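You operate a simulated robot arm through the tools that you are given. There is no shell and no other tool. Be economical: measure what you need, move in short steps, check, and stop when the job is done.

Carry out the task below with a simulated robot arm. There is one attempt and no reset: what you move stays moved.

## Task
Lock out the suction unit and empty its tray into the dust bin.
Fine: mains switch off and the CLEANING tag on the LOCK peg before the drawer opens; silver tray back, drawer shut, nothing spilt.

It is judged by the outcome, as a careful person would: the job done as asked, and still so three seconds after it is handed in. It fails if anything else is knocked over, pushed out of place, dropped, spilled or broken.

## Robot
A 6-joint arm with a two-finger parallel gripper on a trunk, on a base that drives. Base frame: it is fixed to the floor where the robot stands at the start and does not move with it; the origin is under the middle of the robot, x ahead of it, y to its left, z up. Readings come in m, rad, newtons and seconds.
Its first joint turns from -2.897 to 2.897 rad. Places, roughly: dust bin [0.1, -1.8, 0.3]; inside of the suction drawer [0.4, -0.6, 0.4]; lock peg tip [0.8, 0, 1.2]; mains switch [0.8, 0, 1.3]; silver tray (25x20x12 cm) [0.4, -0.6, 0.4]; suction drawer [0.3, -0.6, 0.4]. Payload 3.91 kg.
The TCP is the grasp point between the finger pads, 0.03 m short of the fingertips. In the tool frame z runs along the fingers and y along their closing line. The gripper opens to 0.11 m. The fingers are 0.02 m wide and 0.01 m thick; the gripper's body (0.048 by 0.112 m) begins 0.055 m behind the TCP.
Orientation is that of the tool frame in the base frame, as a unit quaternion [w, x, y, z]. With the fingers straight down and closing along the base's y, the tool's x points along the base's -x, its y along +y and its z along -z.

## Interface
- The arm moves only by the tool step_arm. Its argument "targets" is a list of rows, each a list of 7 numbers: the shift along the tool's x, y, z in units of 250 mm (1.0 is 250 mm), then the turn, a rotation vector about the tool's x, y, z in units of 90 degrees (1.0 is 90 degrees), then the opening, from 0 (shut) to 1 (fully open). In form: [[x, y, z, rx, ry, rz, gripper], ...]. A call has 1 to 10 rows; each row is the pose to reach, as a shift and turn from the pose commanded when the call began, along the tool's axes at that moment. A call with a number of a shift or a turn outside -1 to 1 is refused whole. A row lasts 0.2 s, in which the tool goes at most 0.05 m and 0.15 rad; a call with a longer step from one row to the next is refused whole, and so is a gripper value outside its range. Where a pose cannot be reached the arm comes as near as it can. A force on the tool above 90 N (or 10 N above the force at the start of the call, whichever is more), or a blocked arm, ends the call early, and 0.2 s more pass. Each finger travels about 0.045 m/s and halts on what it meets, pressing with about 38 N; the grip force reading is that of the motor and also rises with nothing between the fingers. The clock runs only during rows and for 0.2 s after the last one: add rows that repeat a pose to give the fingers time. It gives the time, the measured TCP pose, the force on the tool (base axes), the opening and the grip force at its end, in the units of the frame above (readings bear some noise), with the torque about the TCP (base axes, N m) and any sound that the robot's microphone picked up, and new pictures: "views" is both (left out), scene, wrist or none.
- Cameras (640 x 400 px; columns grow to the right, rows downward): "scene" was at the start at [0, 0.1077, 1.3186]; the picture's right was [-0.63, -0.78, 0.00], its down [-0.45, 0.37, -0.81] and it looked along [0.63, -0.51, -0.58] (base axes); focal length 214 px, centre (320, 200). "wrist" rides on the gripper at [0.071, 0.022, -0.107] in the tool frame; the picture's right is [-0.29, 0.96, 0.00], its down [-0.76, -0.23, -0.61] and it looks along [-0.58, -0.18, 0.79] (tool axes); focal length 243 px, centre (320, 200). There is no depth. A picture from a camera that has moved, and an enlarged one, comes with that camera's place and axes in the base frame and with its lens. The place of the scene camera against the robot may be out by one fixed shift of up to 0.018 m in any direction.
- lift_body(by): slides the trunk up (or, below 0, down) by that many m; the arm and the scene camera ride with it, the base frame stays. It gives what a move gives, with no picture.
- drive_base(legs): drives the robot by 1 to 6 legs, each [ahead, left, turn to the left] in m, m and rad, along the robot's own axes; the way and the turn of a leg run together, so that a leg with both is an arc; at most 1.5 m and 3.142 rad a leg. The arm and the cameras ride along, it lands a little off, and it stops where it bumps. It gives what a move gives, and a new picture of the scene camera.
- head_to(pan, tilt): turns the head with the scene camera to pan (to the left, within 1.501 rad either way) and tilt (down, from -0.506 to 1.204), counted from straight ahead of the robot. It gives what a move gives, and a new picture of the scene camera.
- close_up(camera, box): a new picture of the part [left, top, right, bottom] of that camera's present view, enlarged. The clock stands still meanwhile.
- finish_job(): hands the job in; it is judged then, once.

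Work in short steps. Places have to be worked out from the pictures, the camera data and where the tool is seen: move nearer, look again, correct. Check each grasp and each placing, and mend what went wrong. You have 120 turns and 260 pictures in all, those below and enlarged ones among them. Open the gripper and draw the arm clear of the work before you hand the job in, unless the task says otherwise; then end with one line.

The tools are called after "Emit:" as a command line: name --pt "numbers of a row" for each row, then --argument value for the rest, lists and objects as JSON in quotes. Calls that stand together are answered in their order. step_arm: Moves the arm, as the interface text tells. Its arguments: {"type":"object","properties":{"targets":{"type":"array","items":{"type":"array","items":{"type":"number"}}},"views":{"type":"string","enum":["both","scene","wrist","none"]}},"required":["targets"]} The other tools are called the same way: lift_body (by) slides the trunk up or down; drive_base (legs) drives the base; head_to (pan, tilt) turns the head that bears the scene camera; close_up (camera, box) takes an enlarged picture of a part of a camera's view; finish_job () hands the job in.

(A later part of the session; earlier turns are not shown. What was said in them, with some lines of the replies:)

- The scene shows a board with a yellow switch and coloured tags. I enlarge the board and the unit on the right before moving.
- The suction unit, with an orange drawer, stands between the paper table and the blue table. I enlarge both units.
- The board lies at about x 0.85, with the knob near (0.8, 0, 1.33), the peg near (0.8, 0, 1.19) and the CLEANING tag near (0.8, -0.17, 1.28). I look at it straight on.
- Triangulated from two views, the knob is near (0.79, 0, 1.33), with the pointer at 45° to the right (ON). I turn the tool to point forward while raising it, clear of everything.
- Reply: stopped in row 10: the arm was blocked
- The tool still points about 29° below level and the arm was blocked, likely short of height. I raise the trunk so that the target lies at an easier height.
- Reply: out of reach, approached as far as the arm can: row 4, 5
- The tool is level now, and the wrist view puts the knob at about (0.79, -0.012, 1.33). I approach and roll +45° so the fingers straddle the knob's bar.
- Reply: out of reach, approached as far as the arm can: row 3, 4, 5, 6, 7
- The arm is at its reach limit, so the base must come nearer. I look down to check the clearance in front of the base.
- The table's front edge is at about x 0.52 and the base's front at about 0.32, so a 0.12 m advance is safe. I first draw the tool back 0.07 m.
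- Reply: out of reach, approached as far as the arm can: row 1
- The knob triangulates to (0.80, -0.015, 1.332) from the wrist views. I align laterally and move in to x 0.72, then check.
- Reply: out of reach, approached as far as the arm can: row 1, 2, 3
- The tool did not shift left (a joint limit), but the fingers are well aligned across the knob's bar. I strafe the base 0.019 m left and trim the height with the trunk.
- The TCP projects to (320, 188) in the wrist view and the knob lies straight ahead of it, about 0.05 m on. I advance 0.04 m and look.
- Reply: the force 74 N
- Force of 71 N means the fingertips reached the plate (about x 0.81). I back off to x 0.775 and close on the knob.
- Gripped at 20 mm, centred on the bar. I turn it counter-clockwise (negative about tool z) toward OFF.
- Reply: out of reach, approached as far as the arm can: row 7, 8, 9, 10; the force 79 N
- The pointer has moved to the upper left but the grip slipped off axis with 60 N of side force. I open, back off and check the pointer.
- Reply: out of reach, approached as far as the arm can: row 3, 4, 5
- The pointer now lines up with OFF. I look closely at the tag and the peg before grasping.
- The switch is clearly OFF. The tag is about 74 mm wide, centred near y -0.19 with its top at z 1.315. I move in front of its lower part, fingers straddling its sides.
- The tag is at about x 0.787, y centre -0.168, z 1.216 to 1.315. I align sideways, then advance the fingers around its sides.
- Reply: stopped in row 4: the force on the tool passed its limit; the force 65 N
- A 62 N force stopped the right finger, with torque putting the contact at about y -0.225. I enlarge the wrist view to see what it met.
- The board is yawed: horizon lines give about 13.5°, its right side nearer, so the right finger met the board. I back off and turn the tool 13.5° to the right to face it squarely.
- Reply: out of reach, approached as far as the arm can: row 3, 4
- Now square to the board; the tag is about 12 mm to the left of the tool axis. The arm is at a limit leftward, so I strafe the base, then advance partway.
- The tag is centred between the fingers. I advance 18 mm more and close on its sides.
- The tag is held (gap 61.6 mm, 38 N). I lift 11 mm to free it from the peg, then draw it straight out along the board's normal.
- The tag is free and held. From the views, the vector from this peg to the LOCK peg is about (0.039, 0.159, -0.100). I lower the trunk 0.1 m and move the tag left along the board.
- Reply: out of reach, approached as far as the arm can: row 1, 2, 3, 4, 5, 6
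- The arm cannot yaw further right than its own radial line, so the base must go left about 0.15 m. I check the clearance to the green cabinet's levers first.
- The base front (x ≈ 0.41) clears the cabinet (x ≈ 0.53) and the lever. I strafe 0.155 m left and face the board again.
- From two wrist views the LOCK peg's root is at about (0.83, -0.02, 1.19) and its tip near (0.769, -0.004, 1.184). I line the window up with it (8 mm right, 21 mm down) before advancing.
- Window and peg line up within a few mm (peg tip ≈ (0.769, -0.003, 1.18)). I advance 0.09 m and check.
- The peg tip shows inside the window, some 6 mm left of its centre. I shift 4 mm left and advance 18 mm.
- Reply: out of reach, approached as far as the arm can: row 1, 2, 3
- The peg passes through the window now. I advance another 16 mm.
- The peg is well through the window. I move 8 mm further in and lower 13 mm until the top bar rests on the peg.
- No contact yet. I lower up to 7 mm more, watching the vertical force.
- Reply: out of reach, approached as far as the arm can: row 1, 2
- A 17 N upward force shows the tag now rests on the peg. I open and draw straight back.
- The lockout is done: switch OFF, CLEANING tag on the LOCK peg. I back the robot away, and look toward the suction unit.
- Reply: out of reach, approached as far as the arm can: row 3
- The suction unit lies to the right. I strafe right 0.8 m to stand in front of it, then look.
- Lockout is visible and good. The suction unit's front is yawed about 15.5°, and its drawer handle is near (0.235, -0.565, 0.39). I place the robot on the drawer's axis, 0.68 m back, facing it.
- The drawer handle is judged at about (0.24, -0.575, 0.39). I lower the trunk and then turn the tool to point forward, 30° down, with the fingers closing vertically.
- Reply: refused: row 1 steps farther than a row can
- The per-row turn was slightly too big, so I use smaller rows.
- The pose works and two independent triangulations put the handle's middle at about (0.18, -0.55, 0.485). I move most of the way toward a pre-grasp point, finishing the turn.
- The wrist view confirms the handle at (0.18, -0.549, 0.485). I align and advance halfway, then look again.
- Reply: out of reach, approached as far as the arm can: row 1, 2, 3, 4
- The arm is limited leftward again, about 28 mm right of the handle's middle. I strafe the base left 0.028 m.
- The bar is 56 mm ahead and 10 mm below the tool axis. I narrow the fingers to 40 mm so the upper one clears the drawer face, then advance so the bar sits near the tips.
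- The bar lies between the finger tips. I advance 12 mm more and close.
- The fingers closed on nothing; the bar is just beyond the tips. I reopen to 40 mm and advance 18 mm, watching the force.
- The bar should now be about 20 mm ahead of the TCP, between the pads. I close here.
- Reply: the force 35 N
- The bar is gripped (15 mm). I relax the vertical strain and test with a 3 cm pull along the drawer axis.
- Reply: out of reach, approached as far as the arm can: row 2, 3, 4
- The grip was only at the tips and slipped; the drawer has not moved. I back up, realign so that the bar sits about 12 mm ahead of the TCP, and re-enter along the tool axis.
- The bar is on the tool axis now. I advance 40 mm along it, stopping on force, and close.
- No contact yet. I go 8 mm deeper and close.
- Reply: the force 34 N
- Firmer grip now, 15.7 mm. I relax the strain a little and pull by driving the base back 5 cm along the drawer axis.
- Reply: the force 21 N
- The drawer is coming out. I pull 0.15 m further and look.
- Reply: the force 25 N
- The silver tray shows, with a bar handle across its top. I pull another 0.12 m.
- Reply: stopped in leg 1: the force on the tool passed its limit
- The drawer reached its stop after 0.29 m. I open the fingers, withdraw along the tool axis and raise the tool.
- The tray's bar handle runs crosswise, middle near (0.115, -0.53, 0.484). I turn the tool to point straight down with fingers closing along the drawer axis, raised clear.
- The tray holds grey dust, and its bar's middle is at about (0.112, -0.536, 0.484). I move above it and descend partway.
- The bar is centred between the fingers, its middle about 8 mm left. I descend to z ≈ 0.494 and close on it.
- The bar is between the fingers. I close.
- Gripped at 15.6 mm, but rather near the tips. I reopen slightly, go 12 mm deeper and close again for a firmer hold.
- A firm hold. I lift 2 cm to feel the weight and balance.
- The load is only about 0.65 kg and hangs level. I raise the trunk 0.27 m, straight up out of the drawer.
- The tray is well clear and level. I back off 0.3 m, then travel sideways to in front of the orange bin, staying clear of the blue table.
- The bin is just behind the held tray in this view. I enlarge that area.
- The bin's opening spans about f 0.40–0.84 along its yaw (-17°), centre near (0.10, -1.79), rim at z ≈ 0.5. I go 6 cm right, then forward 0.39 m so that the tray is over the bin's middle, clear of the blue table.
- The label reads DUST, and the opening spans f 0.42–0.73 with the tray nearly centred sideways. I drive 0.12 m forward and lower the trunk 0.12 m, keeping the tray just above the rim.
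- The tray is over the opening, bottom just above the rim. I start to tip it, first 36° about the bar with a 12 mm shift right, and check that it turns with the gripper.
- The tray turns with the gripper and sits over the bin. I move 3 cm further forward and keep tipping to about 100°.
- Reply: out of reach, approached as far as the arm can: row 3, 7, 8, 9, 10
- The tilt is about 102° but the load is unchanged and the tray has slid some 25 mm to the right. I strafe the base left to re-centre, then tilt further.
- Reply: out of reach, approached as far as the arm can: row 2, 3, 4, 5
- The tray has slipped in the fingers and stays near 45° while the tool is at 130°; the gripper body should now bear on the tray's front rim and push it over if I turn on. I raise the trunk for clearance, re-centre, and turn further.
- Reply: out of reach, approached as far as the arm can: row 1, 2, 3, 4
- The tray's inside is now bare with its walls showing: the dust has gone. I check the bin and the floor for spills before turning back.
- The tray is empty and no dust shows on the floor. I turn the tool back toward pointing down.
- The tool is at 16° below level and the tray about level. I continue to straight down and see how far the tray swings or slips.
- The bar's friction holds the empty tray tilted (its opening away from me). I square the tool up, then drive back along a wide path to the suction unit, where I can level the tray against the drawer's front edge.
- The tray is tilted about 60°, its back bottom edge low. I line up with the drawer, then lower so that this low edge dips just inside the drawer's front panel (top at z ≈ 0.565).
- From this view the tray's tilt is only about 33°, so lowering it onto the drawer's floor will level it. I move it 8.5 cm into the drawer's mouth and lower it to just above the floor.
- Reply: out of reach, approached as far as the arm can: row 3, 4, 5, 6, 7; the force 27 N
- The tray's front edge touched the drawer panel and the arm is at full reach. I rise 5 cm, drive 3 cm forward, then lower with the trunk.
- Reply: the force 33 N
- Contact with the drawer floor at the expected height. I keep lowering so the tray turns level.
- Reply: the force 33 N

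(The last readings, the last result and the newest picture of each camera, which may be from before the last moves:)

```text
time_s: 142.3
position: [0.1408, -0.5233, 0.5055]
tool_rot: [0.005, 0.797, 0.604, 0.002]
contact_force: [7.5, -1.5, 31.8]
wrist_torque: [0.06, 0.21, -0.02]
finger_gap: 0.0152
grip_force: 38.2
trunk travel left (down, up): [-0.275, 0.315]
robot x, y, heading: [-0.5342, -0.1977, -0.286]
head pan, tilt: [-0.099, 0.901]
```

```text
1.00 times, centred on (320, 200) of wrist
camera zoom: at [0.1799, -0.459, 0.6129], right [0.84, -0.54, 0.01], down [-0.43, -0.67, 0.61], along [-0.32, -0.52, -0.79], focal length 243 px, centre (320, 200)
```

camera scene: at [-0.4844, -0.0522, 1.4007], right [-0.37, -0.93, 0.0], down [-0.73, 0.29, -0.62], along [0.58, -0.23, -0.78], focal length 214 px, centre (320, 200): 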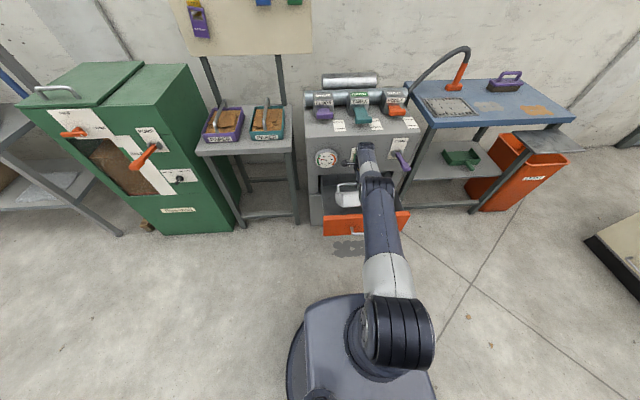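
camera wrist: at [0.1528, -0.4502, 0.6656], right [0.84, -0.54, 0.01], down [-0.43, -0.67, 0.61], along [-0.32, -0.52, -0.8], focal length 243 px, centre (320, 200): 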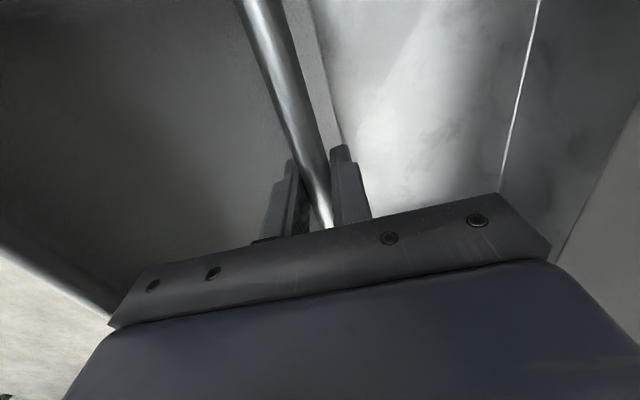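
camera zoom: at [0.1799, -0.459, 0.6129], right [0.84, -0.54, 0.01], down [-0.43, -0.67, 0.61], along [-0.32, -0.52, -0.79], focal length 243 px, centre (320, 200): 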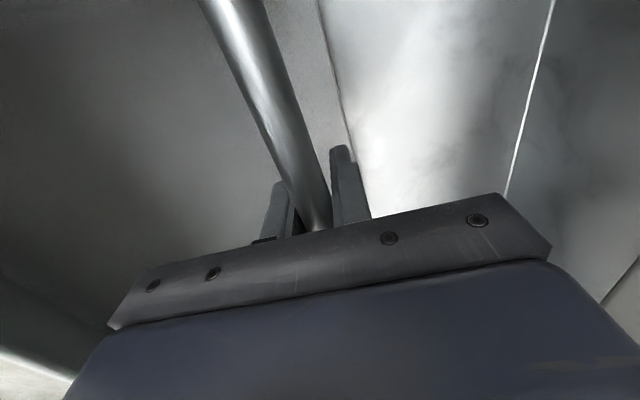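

The bar slid up between the fingers instead of turning. I lift slightly, shift 3 cm further in, set the back edge down again and then draw the bar back and down, so the edge's grip on the floor levels the tray.

Emit:
lift_body --by 0.03

Emit:
drive_base --legs '[[0.03, 0, 0]]'

Emit:
lift_body --by -0.03

Emit:
step_arm --pt "0 -0.06 0.02 0 0 0 0" --pt "0 -0.12 0.045 0 0 0 0" --pt "0 -0.18 0.07 0 0 0 0" --pt "0 -0.24 0.1 0 0 0 0" --pt "0 -0.3 0.13 0 0 0 0" --views "wrist"

Emit:
close_up --camera "scene" --box '[260, 80, 420, 220]'

```text
time_s: 143.0
position: [0.1395, -0.5222, 0.5295]
tool_rot: [0.0, 0.797, 0.604, -0.001]
contact_force: [-0.3, 0.5, -4.0]
wrist_torque: [0.0, -0.2, -0.01]
finger_gap: 0.0153
grip_force: 37.8
trunk travel left (down, up): [-0.305, 0.285]
robot x, y, heading: [-0.5322, -0.1935, -0.284]
head pan, tilt: [-0.099, 0.901]
```

```text
time_s: 143.9
position: [0.1697, -0.5302, 0.5296]
tool_rot: [0.001, 0.797, 0.604, 0.0]
contact_force: [0.3, 0.9, -5.2]
wrist_torque: [-0.03, -0.21, 0.02]
finger_gap: 0.0152
grip_force: 37.9
trunk travel left (down, up): [-0.305, 0.285]
robot x, y, heading: [-0.5044, -0.2076, -0.285]
head pan, tilt: [-0.099, 0.901]
camera scene: at [-0.4554, -0.0606, 1.3257], right [-0.37, -0.93, 0.0], down [-0.73, 0.29, -0.62], along [0.58, -0.23, -0.78], focal length 214 px, centre (320, 200)
```

scene: 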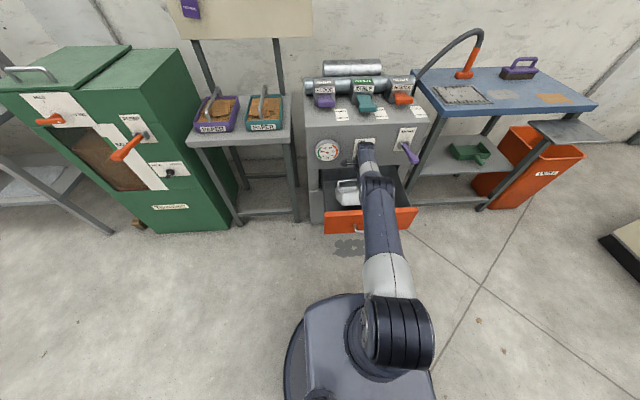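

```text
time_s: 144.6
position: [0.1683, -0.5285, 0.4966]
tool_rot: [-0.001, 0.796, 0.605, -0.002]
contact_force: [7.7, -1.8, -3.0]
wrist_torque: [-0.01, -0.06, 0.1]
finger_gap: 0.0155
grip_force: 37.7
trunk travel left (down, up): [-0.275, 0.315]
robot x, y, heading: [-0.5008, -0.2071, -0.283]
head pan, tilt: [-0.099, 0.901]
```

```text
time_s: 145.8
position: [0.0991, -0.5151, 0.4694]
tool_rot: [0.007, 0.798, 0.603, 0.003]
contact_force: [15.4, -15.7, 10.5]
wrist_torque: [0.59, 0.25, -1.02]
finger_gap: 0.0158
grip_force: 37.8
trunk travel left (down, up): [-0.275, 0.315]
robot x, y, heading: [-0.5031, -0.2072, -0.28]
head pan, tilt: [-0.099, 0.901]
camera wrist: at [0.1391, -0.4497, 0.577], right [0.84, -0.54, 0.01], down [-0.44, -0.66, 0.61], along [-0.32, -0.52, -0.79], focal length 243 px, centre (320, 200)
```

wrist: 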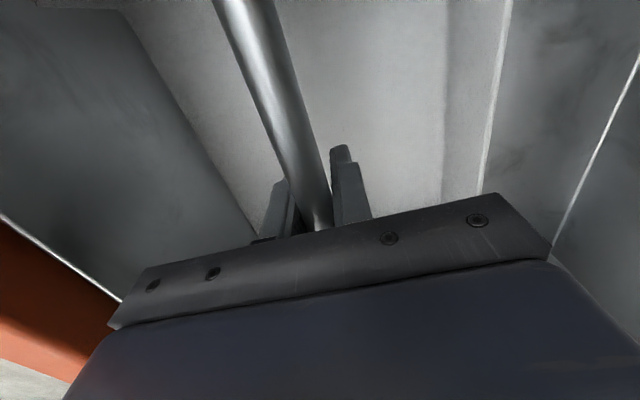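

```text
2.86 times, centred on (340, 150) of scene
camera zoom: at [-0.4552, -0.0611, 1.296], right [-0.37, -0.93, 0.0], down [-0.73, 0.29, -0.62], along [0.58, -0.23, -0.78], focal length 613 px, centre (263, 343)
```

zoom: 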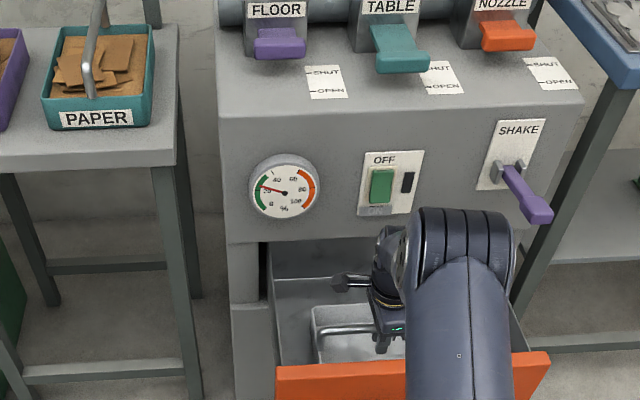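

The tray now sits level in the drawer. I open the fingers and rise straight up.

Emit:
step_arm --pt "0 0 0 0 0 0 0.35" --pt "0 0 0 0 0 0 0.45" --pt "0 0 0 0 0 0 0.45" --pt "0 0 -0.1 0 0 0 0.45" --pt "0 0 -0.25 0 0 0 0.45" --pt "0 0 -0.42 0 0 0 0.45" --pt "0 0 -0.6 0 0 0 0.45" --views "both"

Emit:
close_up --camera "scene" --box '[260, 80, 420, 220]'

```text
time_s: 147.4
position: [0.0998, -0.5105, 0.6169]
tool_rot: [0.001, 0.796, 0.605, 0.0]
contact_force: [0.2, -0.5, -1.0]
wrist_torque: [-0.01, 0.0, -0.01]
finger_gap: 0.0494
grip_force: 0.1
trunk travel left (down, up): [-0.275, 0.315]
robot x, y, heading: [-0.5021, -0.2054, -0.285]
head pan, tilt: [-0.099, 0.901]
camera scene: at [-0.4553, -0.0607, 1.2956], right [-0.37, -0.93, 0.0], down [-0.73, 0.29, -0.62], along [0.58, -0.23, -0.78], focal length 214 px, centre (320, 200)
camera wrist: at [0.1394, -0.4458, 0.7248], right [0.84, -0.54, 0.0], down [-0.43, -0.67, 0.61], along [-0.33, -0.51, -0.79], focal length 243 px, centre (320, 200)
```

scene: 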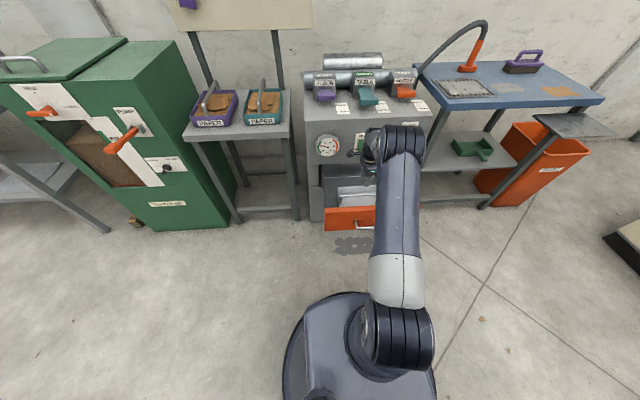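
wrist: 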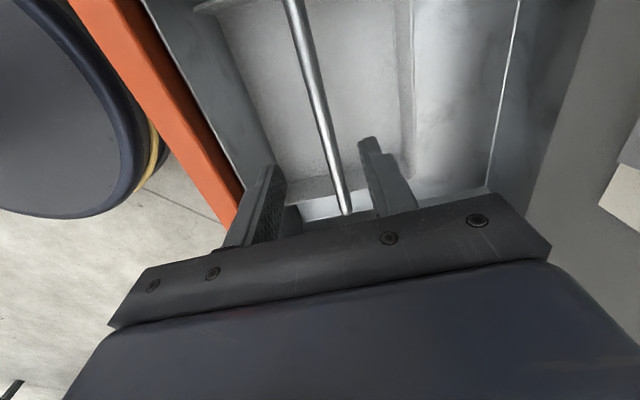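

```text
2.86 times, centred on (340, 150) of scene
camera zoom: at [-0.4553, -0.0607, 1.2956], right [-0.37, -0.93, 0.0], down [-0.73, 0.29, -0.62], along [0.58, -0.23, -0.78], focal length 613 px, centre (263, 343)
```

zoom: 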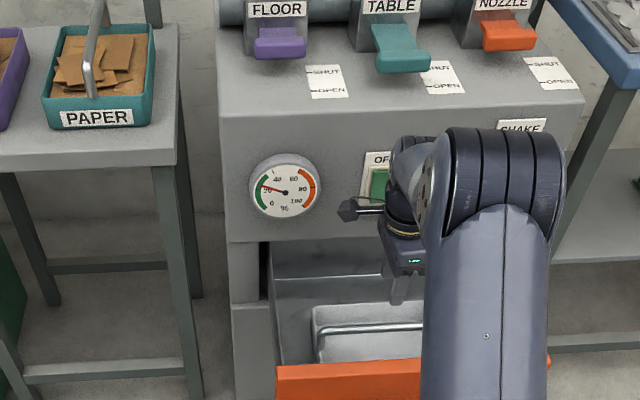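

The tray is back, level and empty. I raise a little, back off past the drawer front, close the fingers and lower them in front of the handle, ready to push the drawer shut.

Emit:
lift_body --by 0.04

Emit:
drive_base --legs '[[-0.31, 0, 0]]'

Emit:
step_arm --pt "0 0 0 0 0 0 0.2" --pt "0 0 0 0 0 0 0" --pt "0 0 0 0 0 0 0" --pt "0 0 0 0 0 0 0" --views "wrist"

Emit:
close_up --camera "scene" --box '[240, 60, 440, 220]'

```text
time_s: 148.3
position: [0.1001, -0.5098, 0.6568]
tool_rot: [0.001, 0.796, 0.605, 0.0]
contact_force: [-0.2, -0.4, -0.2]
wrist_torque: [0.04, -0.01, 0.01]
finger_gap: 0.0494
grip_force: 0.1
trunk travel left (down, up): [-0.315, 0.275]
robot x, y, heading: [-0.5022, -0.2057, -0.281]
head pan, tilt: [-0.099, 0.901]
```

```text
time_s: 150.3
position: [-0.1985, -0.4242, 0.6556]
tool_rot: [0.001, 0.796, 0.605, 0.001]
contact_force: [0.5, -0.4, 0.5]
wrist_torque: [0.03, 0.0, 0.0]
finger_gap: 0.0497
grip_force: 0.1
trunk travel left (down, up): [-0.315, 0.275]
robot x, y, heading: [-0.7993, -0.12, -0.282]
head pan, tilt: [-0.099, 0.901]
camera scene: at [-0.7533, 0.0259, 1.3357], right [-0.37, -0.93, 0.0], down [-0.73, 0.29, -0.62], along [0.58, -0.23, -0.78], focal length 214 px, centre (320, 200)
```

scene: 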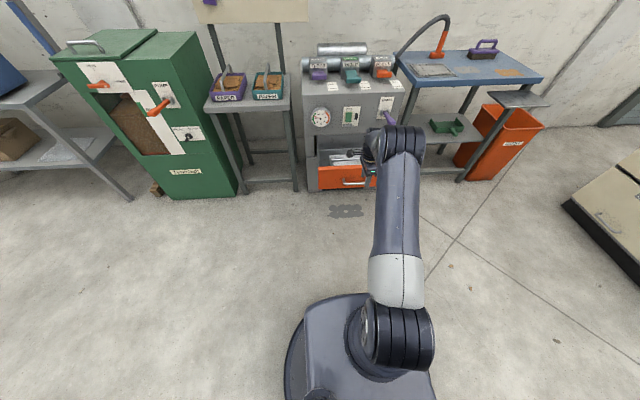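

```text
time_s: 151.3
position: [-0.1979, -0.4224, 0.6573]
tool_rot: [0.001, 0.796, 0.605, 0.001]
contact_force: [1.1, -0.1, 0.1]
wrist_torque: [-0.01, 0.0, 0.01]
finger_gap: 0.0
grip_force: 37.3
trunk travel left (down, up): [-0.315, 0.275]
robot x, y, heading: [-0.8003, -0.1207, -0.279]
head pan, tilt: [-0.099, 0.901]
camera wrist: at [-0.1584, -0.3595, 0.765], right [0.84, -0.54, 0.0], down [-0.43, -0.67, 0.61], along [-0.33, -0.51, -0.79], focal length 243 px, centre (320, 200)
```

wrist: 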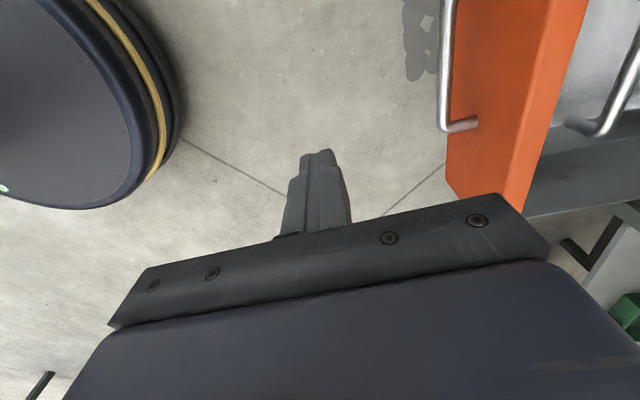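

```text
2.50 times, centred on (340, 140) of scene
camera zoom: at [-0.7534, 0.0259, 1.3357], right [-0.37, -0.93, 0.0], down [-0.73, 0.29, -0.62], along [0.58, -0.23, -0.78], focal length 536 px, centre (270, 350)
```

zoom: 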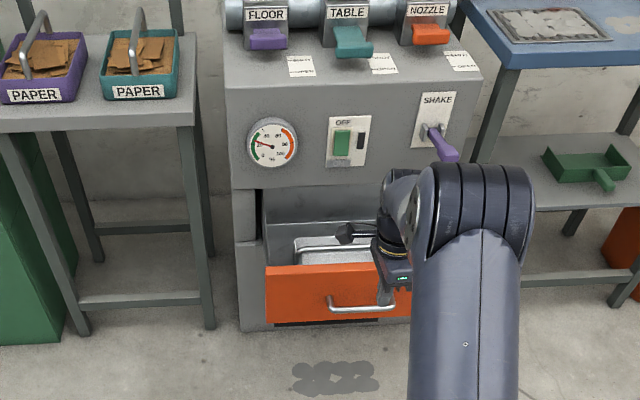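

The fingers are in front of the handle, about 0.13 m short of it. I lower to the handle's height and drive forward to push.

Emit:
lift_body --by -0.19

Emit:
drive_base --legs '[[0.2, 0, 0]]'

Emit:
close_up --camera "wrist" --box '[0, 0, 640, 400]'

```text
time_s: 153.4
position: [-0.1969, -0.4243, 0.4677]
tool_rot: [0.001, 0.797, 0.604, 0.0]
contact_force: [0.6, -0.1, 1.0]
wrist_torque: [0.01, -0.03, 0.01]
finger_gap: 0.0002
grip_force: 37.2
trunk travel left (down, up): [-0.125, 0.465]
robot x, y, heading: [-0.7995, -0.1212, -0.284]
head pan, tilt: [-0.099, 0.901]
```

```text
time_s: 155.0
position: [-0.0088, -0.4758, 0.4657]
tool_rot: [0.001, 0.796, 0.605, 0.0]
contact_force: [-0.1, 0.7, 0.0]
wrist_torque: [-0.02, 0.02, 0.0]
finger_gap: 0.0
grip_force: 37.6
trunk travel left (down, up): [-0.125, 0.465]
robot x, y, heading: [-0.6172, -0.1746, -0.278]
head pan, tilt: [-0.099, 0.901]
camera scene: at [-0.5655, -0.0282, 1.1457], right [-0.37, -0.93, 0.0], down [-0.73, 0.29, -0.62], along [0.58, -0.23, -0.78], focal length 214 px, centre (320, 200)
```

scene: 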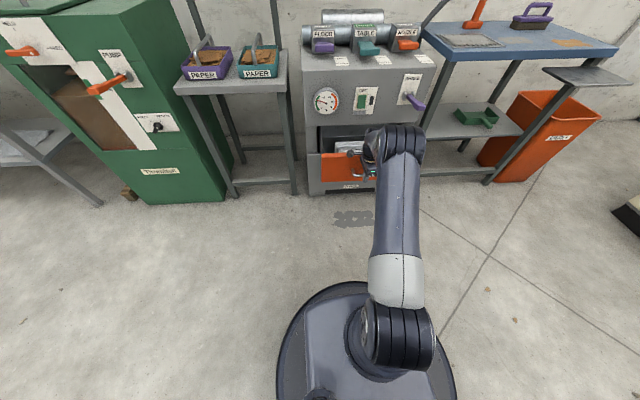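

```text
1.00 times, centred on (320, 200) of wrist
camera zoom: at [0.0308, -0.4118, 0.5751], right [0.85, -0.53, 0.0], down [-0.43, -0.67, 0.61], along [-0.32, -0.51, -0.79], focal length 243 px, centre (320, 200)
```

zoom: 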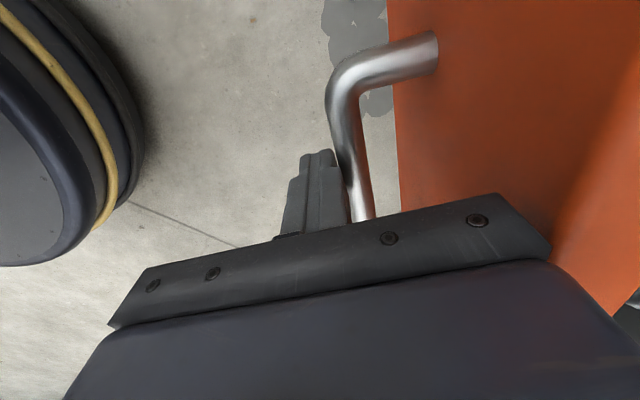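

The drawer is moving in. I push on another 0.2 m.

Emit:
drive_base --legs '[[0.19, 0, 0]]'

Emit:
close_up --camera "scene" --box '[260, 60, 460, 200]'

Emit:
close_up --camera "wrist" --box '[0, 0, 640, 400]'

```text
time_s: 156.6
position: [0.1739, -0.5291, 0.4671]
tool_rot: [0.0, 0.796, 0.606, 0.001]
contact_force: [0.2, 0.2, 0.7]
wrist_torque: [0.04, -0.01, -0.03]
finger_gap: 0.0003
grip_force: 38.1
trunk travel left (down, up): [-0.125, 0.465]
robot x, y, heading: [-0.4281, -0.231, -0.283]
head pan, tilt: [-0.099, 0.901]
camera scene: at [-0.3825, -0.0808, 1.1457], right [-0.37, -0.93, 0.0], down [-0.73, 0.29, -0.62], along [0.58, -0.23, -0.78], focal length 214 px, centre (320, 200)
```

scene: 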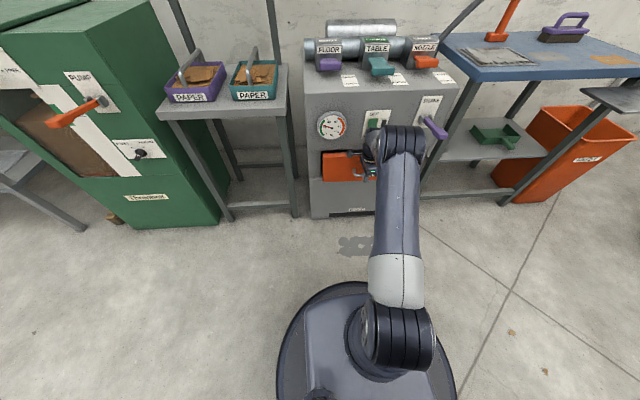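

```text
2.86 times, centred on (360, 130) of scene
camera zoom: at [-0.3825, -0.0808, 1.1457], right [-0.37, -0.93, 0.0], down [-0.73, 0.29, -0.62], along [0.58, -0.23, -0.78], focal length 613 px, centre (206, 400)
```

zoom: 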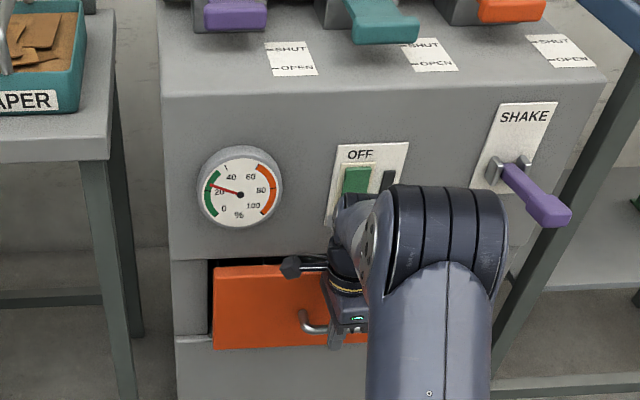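

```text
1.00 times, centred on (320, 200) of wrist
camera zoom: at [0.2136, -0.4646, 0.5751], right [0.84, -0.54, 0.0], down [-0.43, -0.67, 0.61], along [-0.32, -0.51, -0.79], focal length 243 px, centre (320, 200)
```

zoom: 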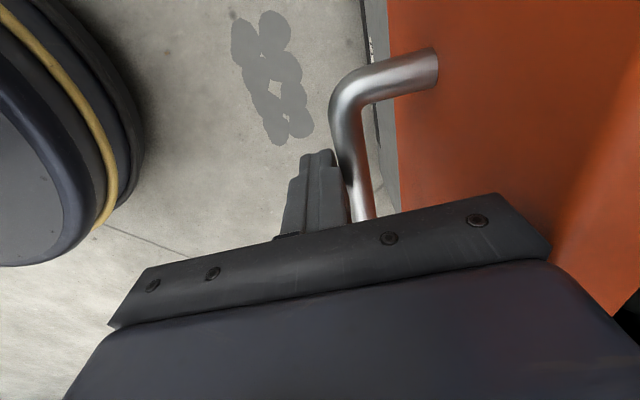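

The drawer is nearly shut. I push the last few centimetres until it stops.

Emit:
drive_base --legs '[[0.03, 0, 0]]'

Emit:
close_up --camera "scene" --box '[260, 60, 460, 200]'

```text
time_s: 157.5
position: [0.1916, -0.5343, 0.465]
tool_rot: [-0.01, 0.799, 0.602, -0.006]
contact_force: [-17.1, 7.8, 12.4]
wrist_torque: [-1.06, -1.9, -0.29]
finger_gap: 0.0
grip_force: 37.3
trunk travel left (down, up): [-0.125, 0.465]
robot x, y, heading: [-0.4, -0.2377, -0.276]
head pan, tilt: [-0.099, 0.901]
stopped in leg 1: the robot was blocked; the commanded pose is now the measured one
camera scene: at [-0.3574, -0.0874, 1.1455], right [-0.37, -0.93, 0.0], down [-0.73, 0.29, -0.62], along [0.58, -0.23, -0.78], focal length 214 px, centre (320, 200)
```

scene: 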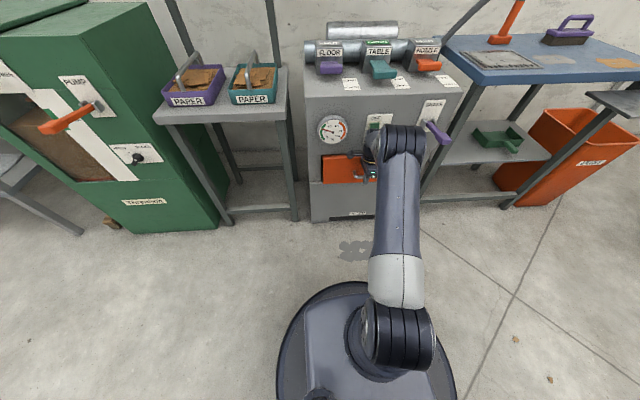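

```text
2.86 times, centred on (360, 130) of scene
camera zoom: at [-0.3574, -0.0874, 1.1455], right [-0.37, -0.93, 0.0], down [-0.73, 0.29, -0.62], along [0.58, -0.23, -0.78], focal length 613 px, centre (206, 400)
```

zoom: 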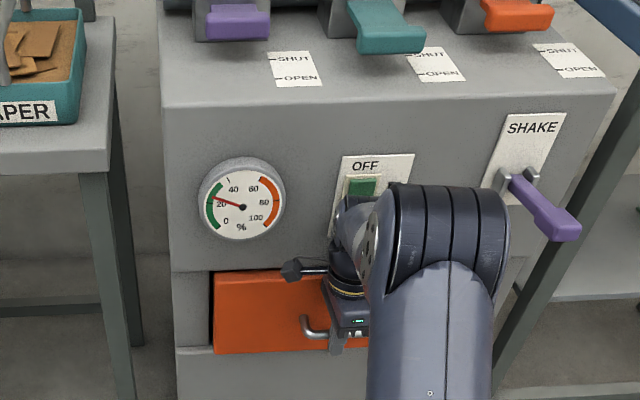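

It stopped firmly. I back off 0.12 m and compare the drawer with its shut state.

Emit:
drive_base --legs '[[-0.2, 0, 0]]'

Emit:
close_up --camera "scene" --box '[270, 60, 430, 210]'

Emit:
close_up --camera "wrist" --box '[0, 0, 640, 400]'

```text
time_s: 159.1
position: [0.001, -0.4777, 0.4647]
tool_rot: [-0.012, 0.797, 0.604, -0.005]
contact_force: [-0.2, -1.2, -0.2]
wrist_torque: [0.06, 0.03, -0.04]
finger_gap: 0.0
grip_force: 37.9
trunk travel left (down, up): [-0.125, 0.465]
robot x, y, heading: [-0.5938, -0.178, -0.279]
head pan, tilt: [-0.099, 0.901]
camera scene: at [-0.5478, -0.033, 1.1457], right [-0.37, -0.93, 0.0], down [-0.73, 0.29, -0.62], along [0.58, -0.23, -0.78], focal length 214 px, centre (320, 200)
```

scene: 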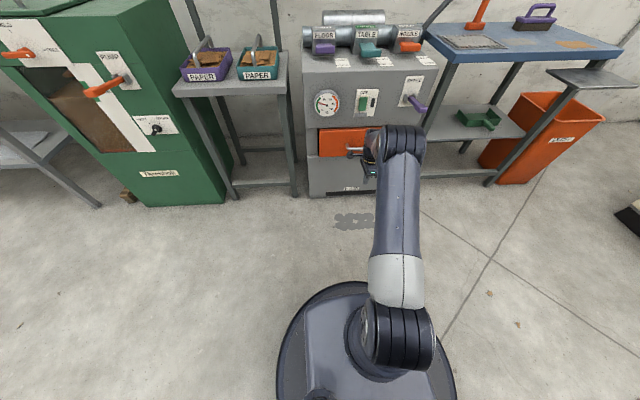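

```text
2.67 times, centred on (350, 135) of scene
camera zoom: at [-0.5478, -0.033, 1.1457], right [-0.37, -0.93, 0.0], down [-0.73, 0.29, -0.62], along [0.58, -0.23, -0.78], focal length 572 px, centre (240, 373)
```

zoom: 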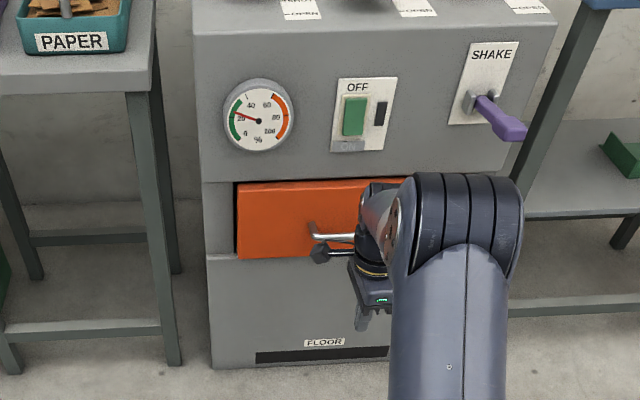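

```text
1.00 times, centred on (320, 200) of wrist
camera zoom: at [0.044, -0.4154, 0.5723], right [0.84, -0.54, -0.03], down [-0.41, -0.68, 0.61], along [-0.35, -0.5, -0.79], focal length 243 px, centre (320, 200)
```

zoom: 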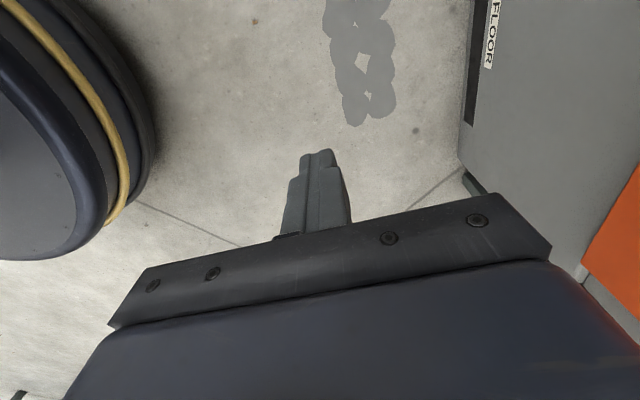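

The drawer looks shut, at the handle position it had originally. To be sure the gripper body did not stop it short, I push once more with the fingers open 40 mm so only the front finger meets the handle.

Emit:
step_arm --pt "0 0 0 0 0 0 0.4" --pt "0 0 0 0 0 0 0.4" --pt "0 0 0 0 0 0 0.4" --views "none"

Emit:
drive_base --legs '[[0.2, 0, 0]]'

Emit:
drive_base --legs '[[-0.3, 0, 0]]'

Emit:
head_to --pan 0.1 --tilt 0.45

Emit:
close_up --camera "scene" --box '[240, 130, 440, 280]'

```text
time_s: 159.9
position: [0.0011, -0.4774, 0.4646]
tool_rot: [-0.012, 0.797, 0.604, -0.006]
contact_force: [0.8, 0.4, 0.5]
wrist_torque: [0.03, 0.01, -0.02]
finger_gap: 0.044
grip_force: 0.0
trunk travel left (down, up): [-0.125, 0.465]
robot x, y, heading: [-0.5941, -0.1808, -0.281]
head pan, tilt: [-0.099, 0.901]
```

```text
time_s: 161.5
position: [0.1894, -0.5296, 0.4654]
tool_rot: [-0.021, 0.796, 0.604, -0.011]
contact_force: [-74.2, 18.9, 21.4]
wrist_torque: [-0.32, -0.18, -0.87]
finger_gap: 0.0041
grip_force: 0.0
trunk travel left (down, up): [-0.125, 0.465]
robot x, y, heading: [-0.4006, -0.2331, -0.274]
head pan, tilt: [-0.099, 0.901]
camera scene: at [-0.3572, -0.0869, 1.1458], right [-0.37, -0.93, 0.0], down [-0.73, 0.29, -0.62], along [0.58, -0.23, -0.78], focal length 214 px, centre (320, 200)
```

scene: 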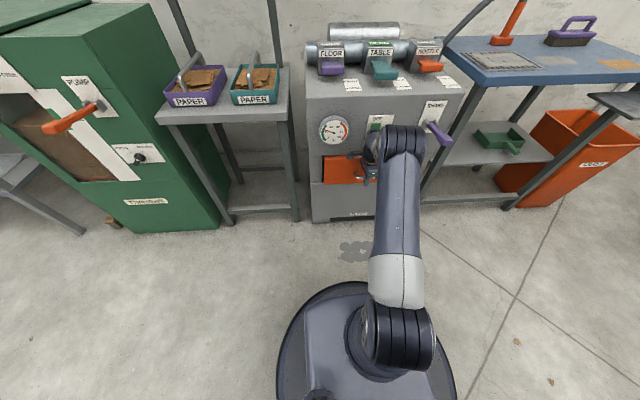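

```text
time_s: 163.5
position: [-0.0925, -0.4527, 0.4616]
tool_rot: [-0.024, 0.798, 0.602, -0.012]
contact_force: [-0.2, -0.2, 0.2]
wrist_torque: [-0.01, 0.01, 0.02]
finger_gap: 0.0439
grip_force: 0.0
trunk travel left (down, up): [-0.125, 0.465]
robot x, y, heading: [-0.6824, -0.1546, -0.283]
head pan, tilt: [-0.099, 0.901]
camera scene: at [-0.6338, -0.0082, 1.1457], right [-0.37, -0.93, 0.0], down [-0.73, 0.29, -0.62], along [0.58, -0.23, -0.78], focal length 214 px, centre (320, 200)
```

scene: 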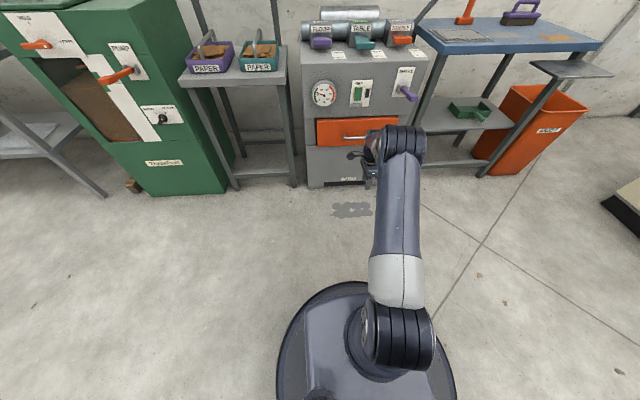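

```text
time_s: 164.4
position: [-0.0921, -0.4524, 0.4623]
tool_rot: [-0.024, 0.799, 0.601, -0.012]
contact_force: [0.1, 0.3, 0.2]
wrist_torque: [0.02, -0.02, 0.01]
finger_gap: 0.044
grip_force: 0.0
trunk travel left (down, up): [-0.125, 0.465]
robot x, y, heading: [-0.6773, -0.158, -0.281]
head pan, tilt: [0.099, 0.45]
camera scene: at [-0.6135, 0.0032, 1.184], right [-0.18, -0.98, 0.0], down [-0.43, 0.08, -0.9], along [0.89, -0.16, -0.44], focal length 214 px, centre (320, 200)
```

scene: 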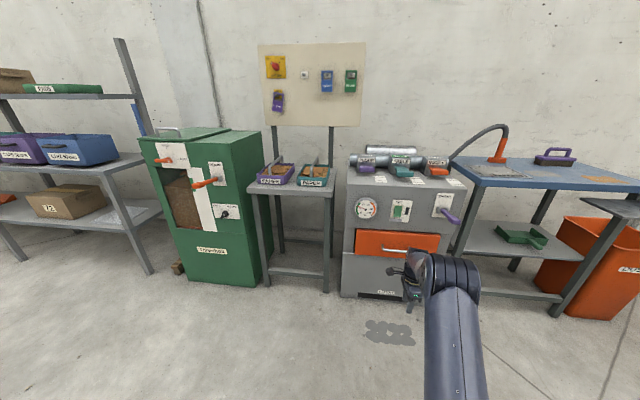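

```text
2.67 times, centred on (340, 205) of scene
camera zoom: at [-0.6135, 0.0032, 1.184], right [-0.18, -0.98, 0.0], down [-0.43, 0.08, -0.9], along [0.89, -0.16, -0.44], focal length 572 px, centre (267, 187)
```

zoom: 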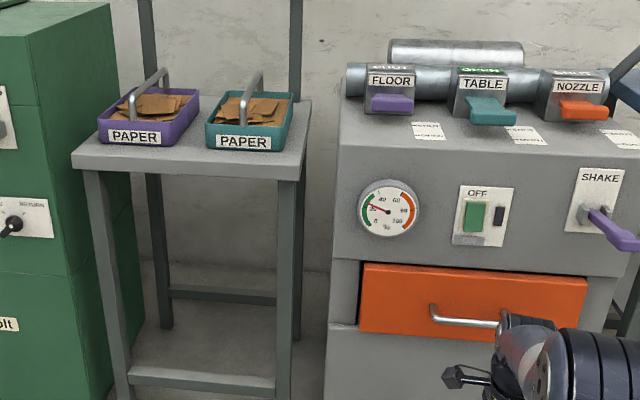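

The drawer is shut. I open the gripper, raise the arm clear, and check the board and bin area once more.

Emit:
step_arm --pt "0 0 -0.15 0 0 0 1" --pt "0 0 -0.3 0 0 0 1" --pt "0 0 -0.45 0 0 0 1" --pt "0 0 -0.6 0 0 0 1" --views "none"

Emit:
close_up --camera "scene" --box '[250, 40, 370, 130]'

Emit:
close_up --camera "scene" --box '[460, 160, 640, 340]'

```text
time_s: 165.4
position: [-0.0846, -0.4561, 0.6137]
tool_rot: [-0.025, 0.798, 0.602, -0.014]
contact_force: [0.8, -1.2, 0.8]
wrist_torque: [0.03, 0.03, -0.01]
finger_gap: 0.1098
grip_force: 0.1
trunk travel left (down, up): [-0.125, 0.465]
robot x, y, heading: [-0.6818, -0.1519, -0.281]
head pan, tilt: [0.099, 0.45]
```

```text
4.44 times, centred on (310, 85) of scene
camera zoom: at [-0.6133, 0.0032, 1.184], right [-0.18, -0.98, 0.0], down [-0.43, 0.08, -0.9], along [0.89, -0.16, -0.44], focal length 953 px, centre (364, 711)
```

zoom: 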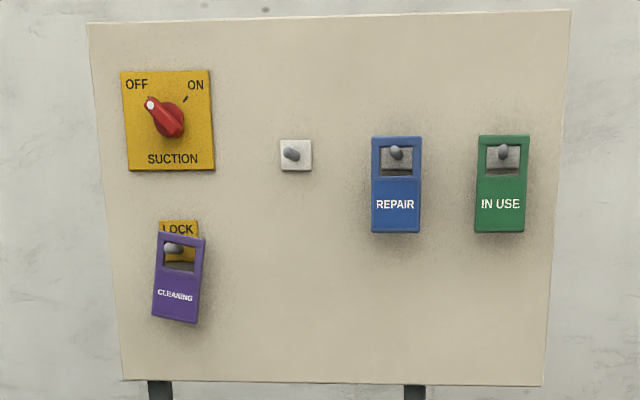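

```text
2.22 times, centred on (550, 250) of scene
camera zoom: at [-0.6133, 0.0032, 1.184], right [-0.18, -0.98, 0.0], down [-0.43, 0.08, -0.9], along [0.89, -0.16, -0.44], focal length 477 px, centre (-191, 89)
```

zoom: 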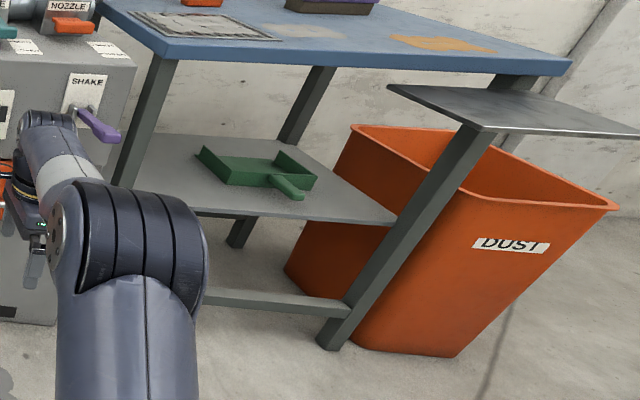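

The switch is OFF, the CLEANING tag hangs on LOCK, the drawer is shut with the tray inside, and no spill is visible. I hand the job in.

Emit:
finish_job

```text
The job is handed in.
```

The suction unit is locked out: the mains switch is OFF and the CLEANING tag is on the LOCK peg. I emptied the silver tray into the DUST bin, put it back and shut the drawer, and saw no dust spilt in the pictures.
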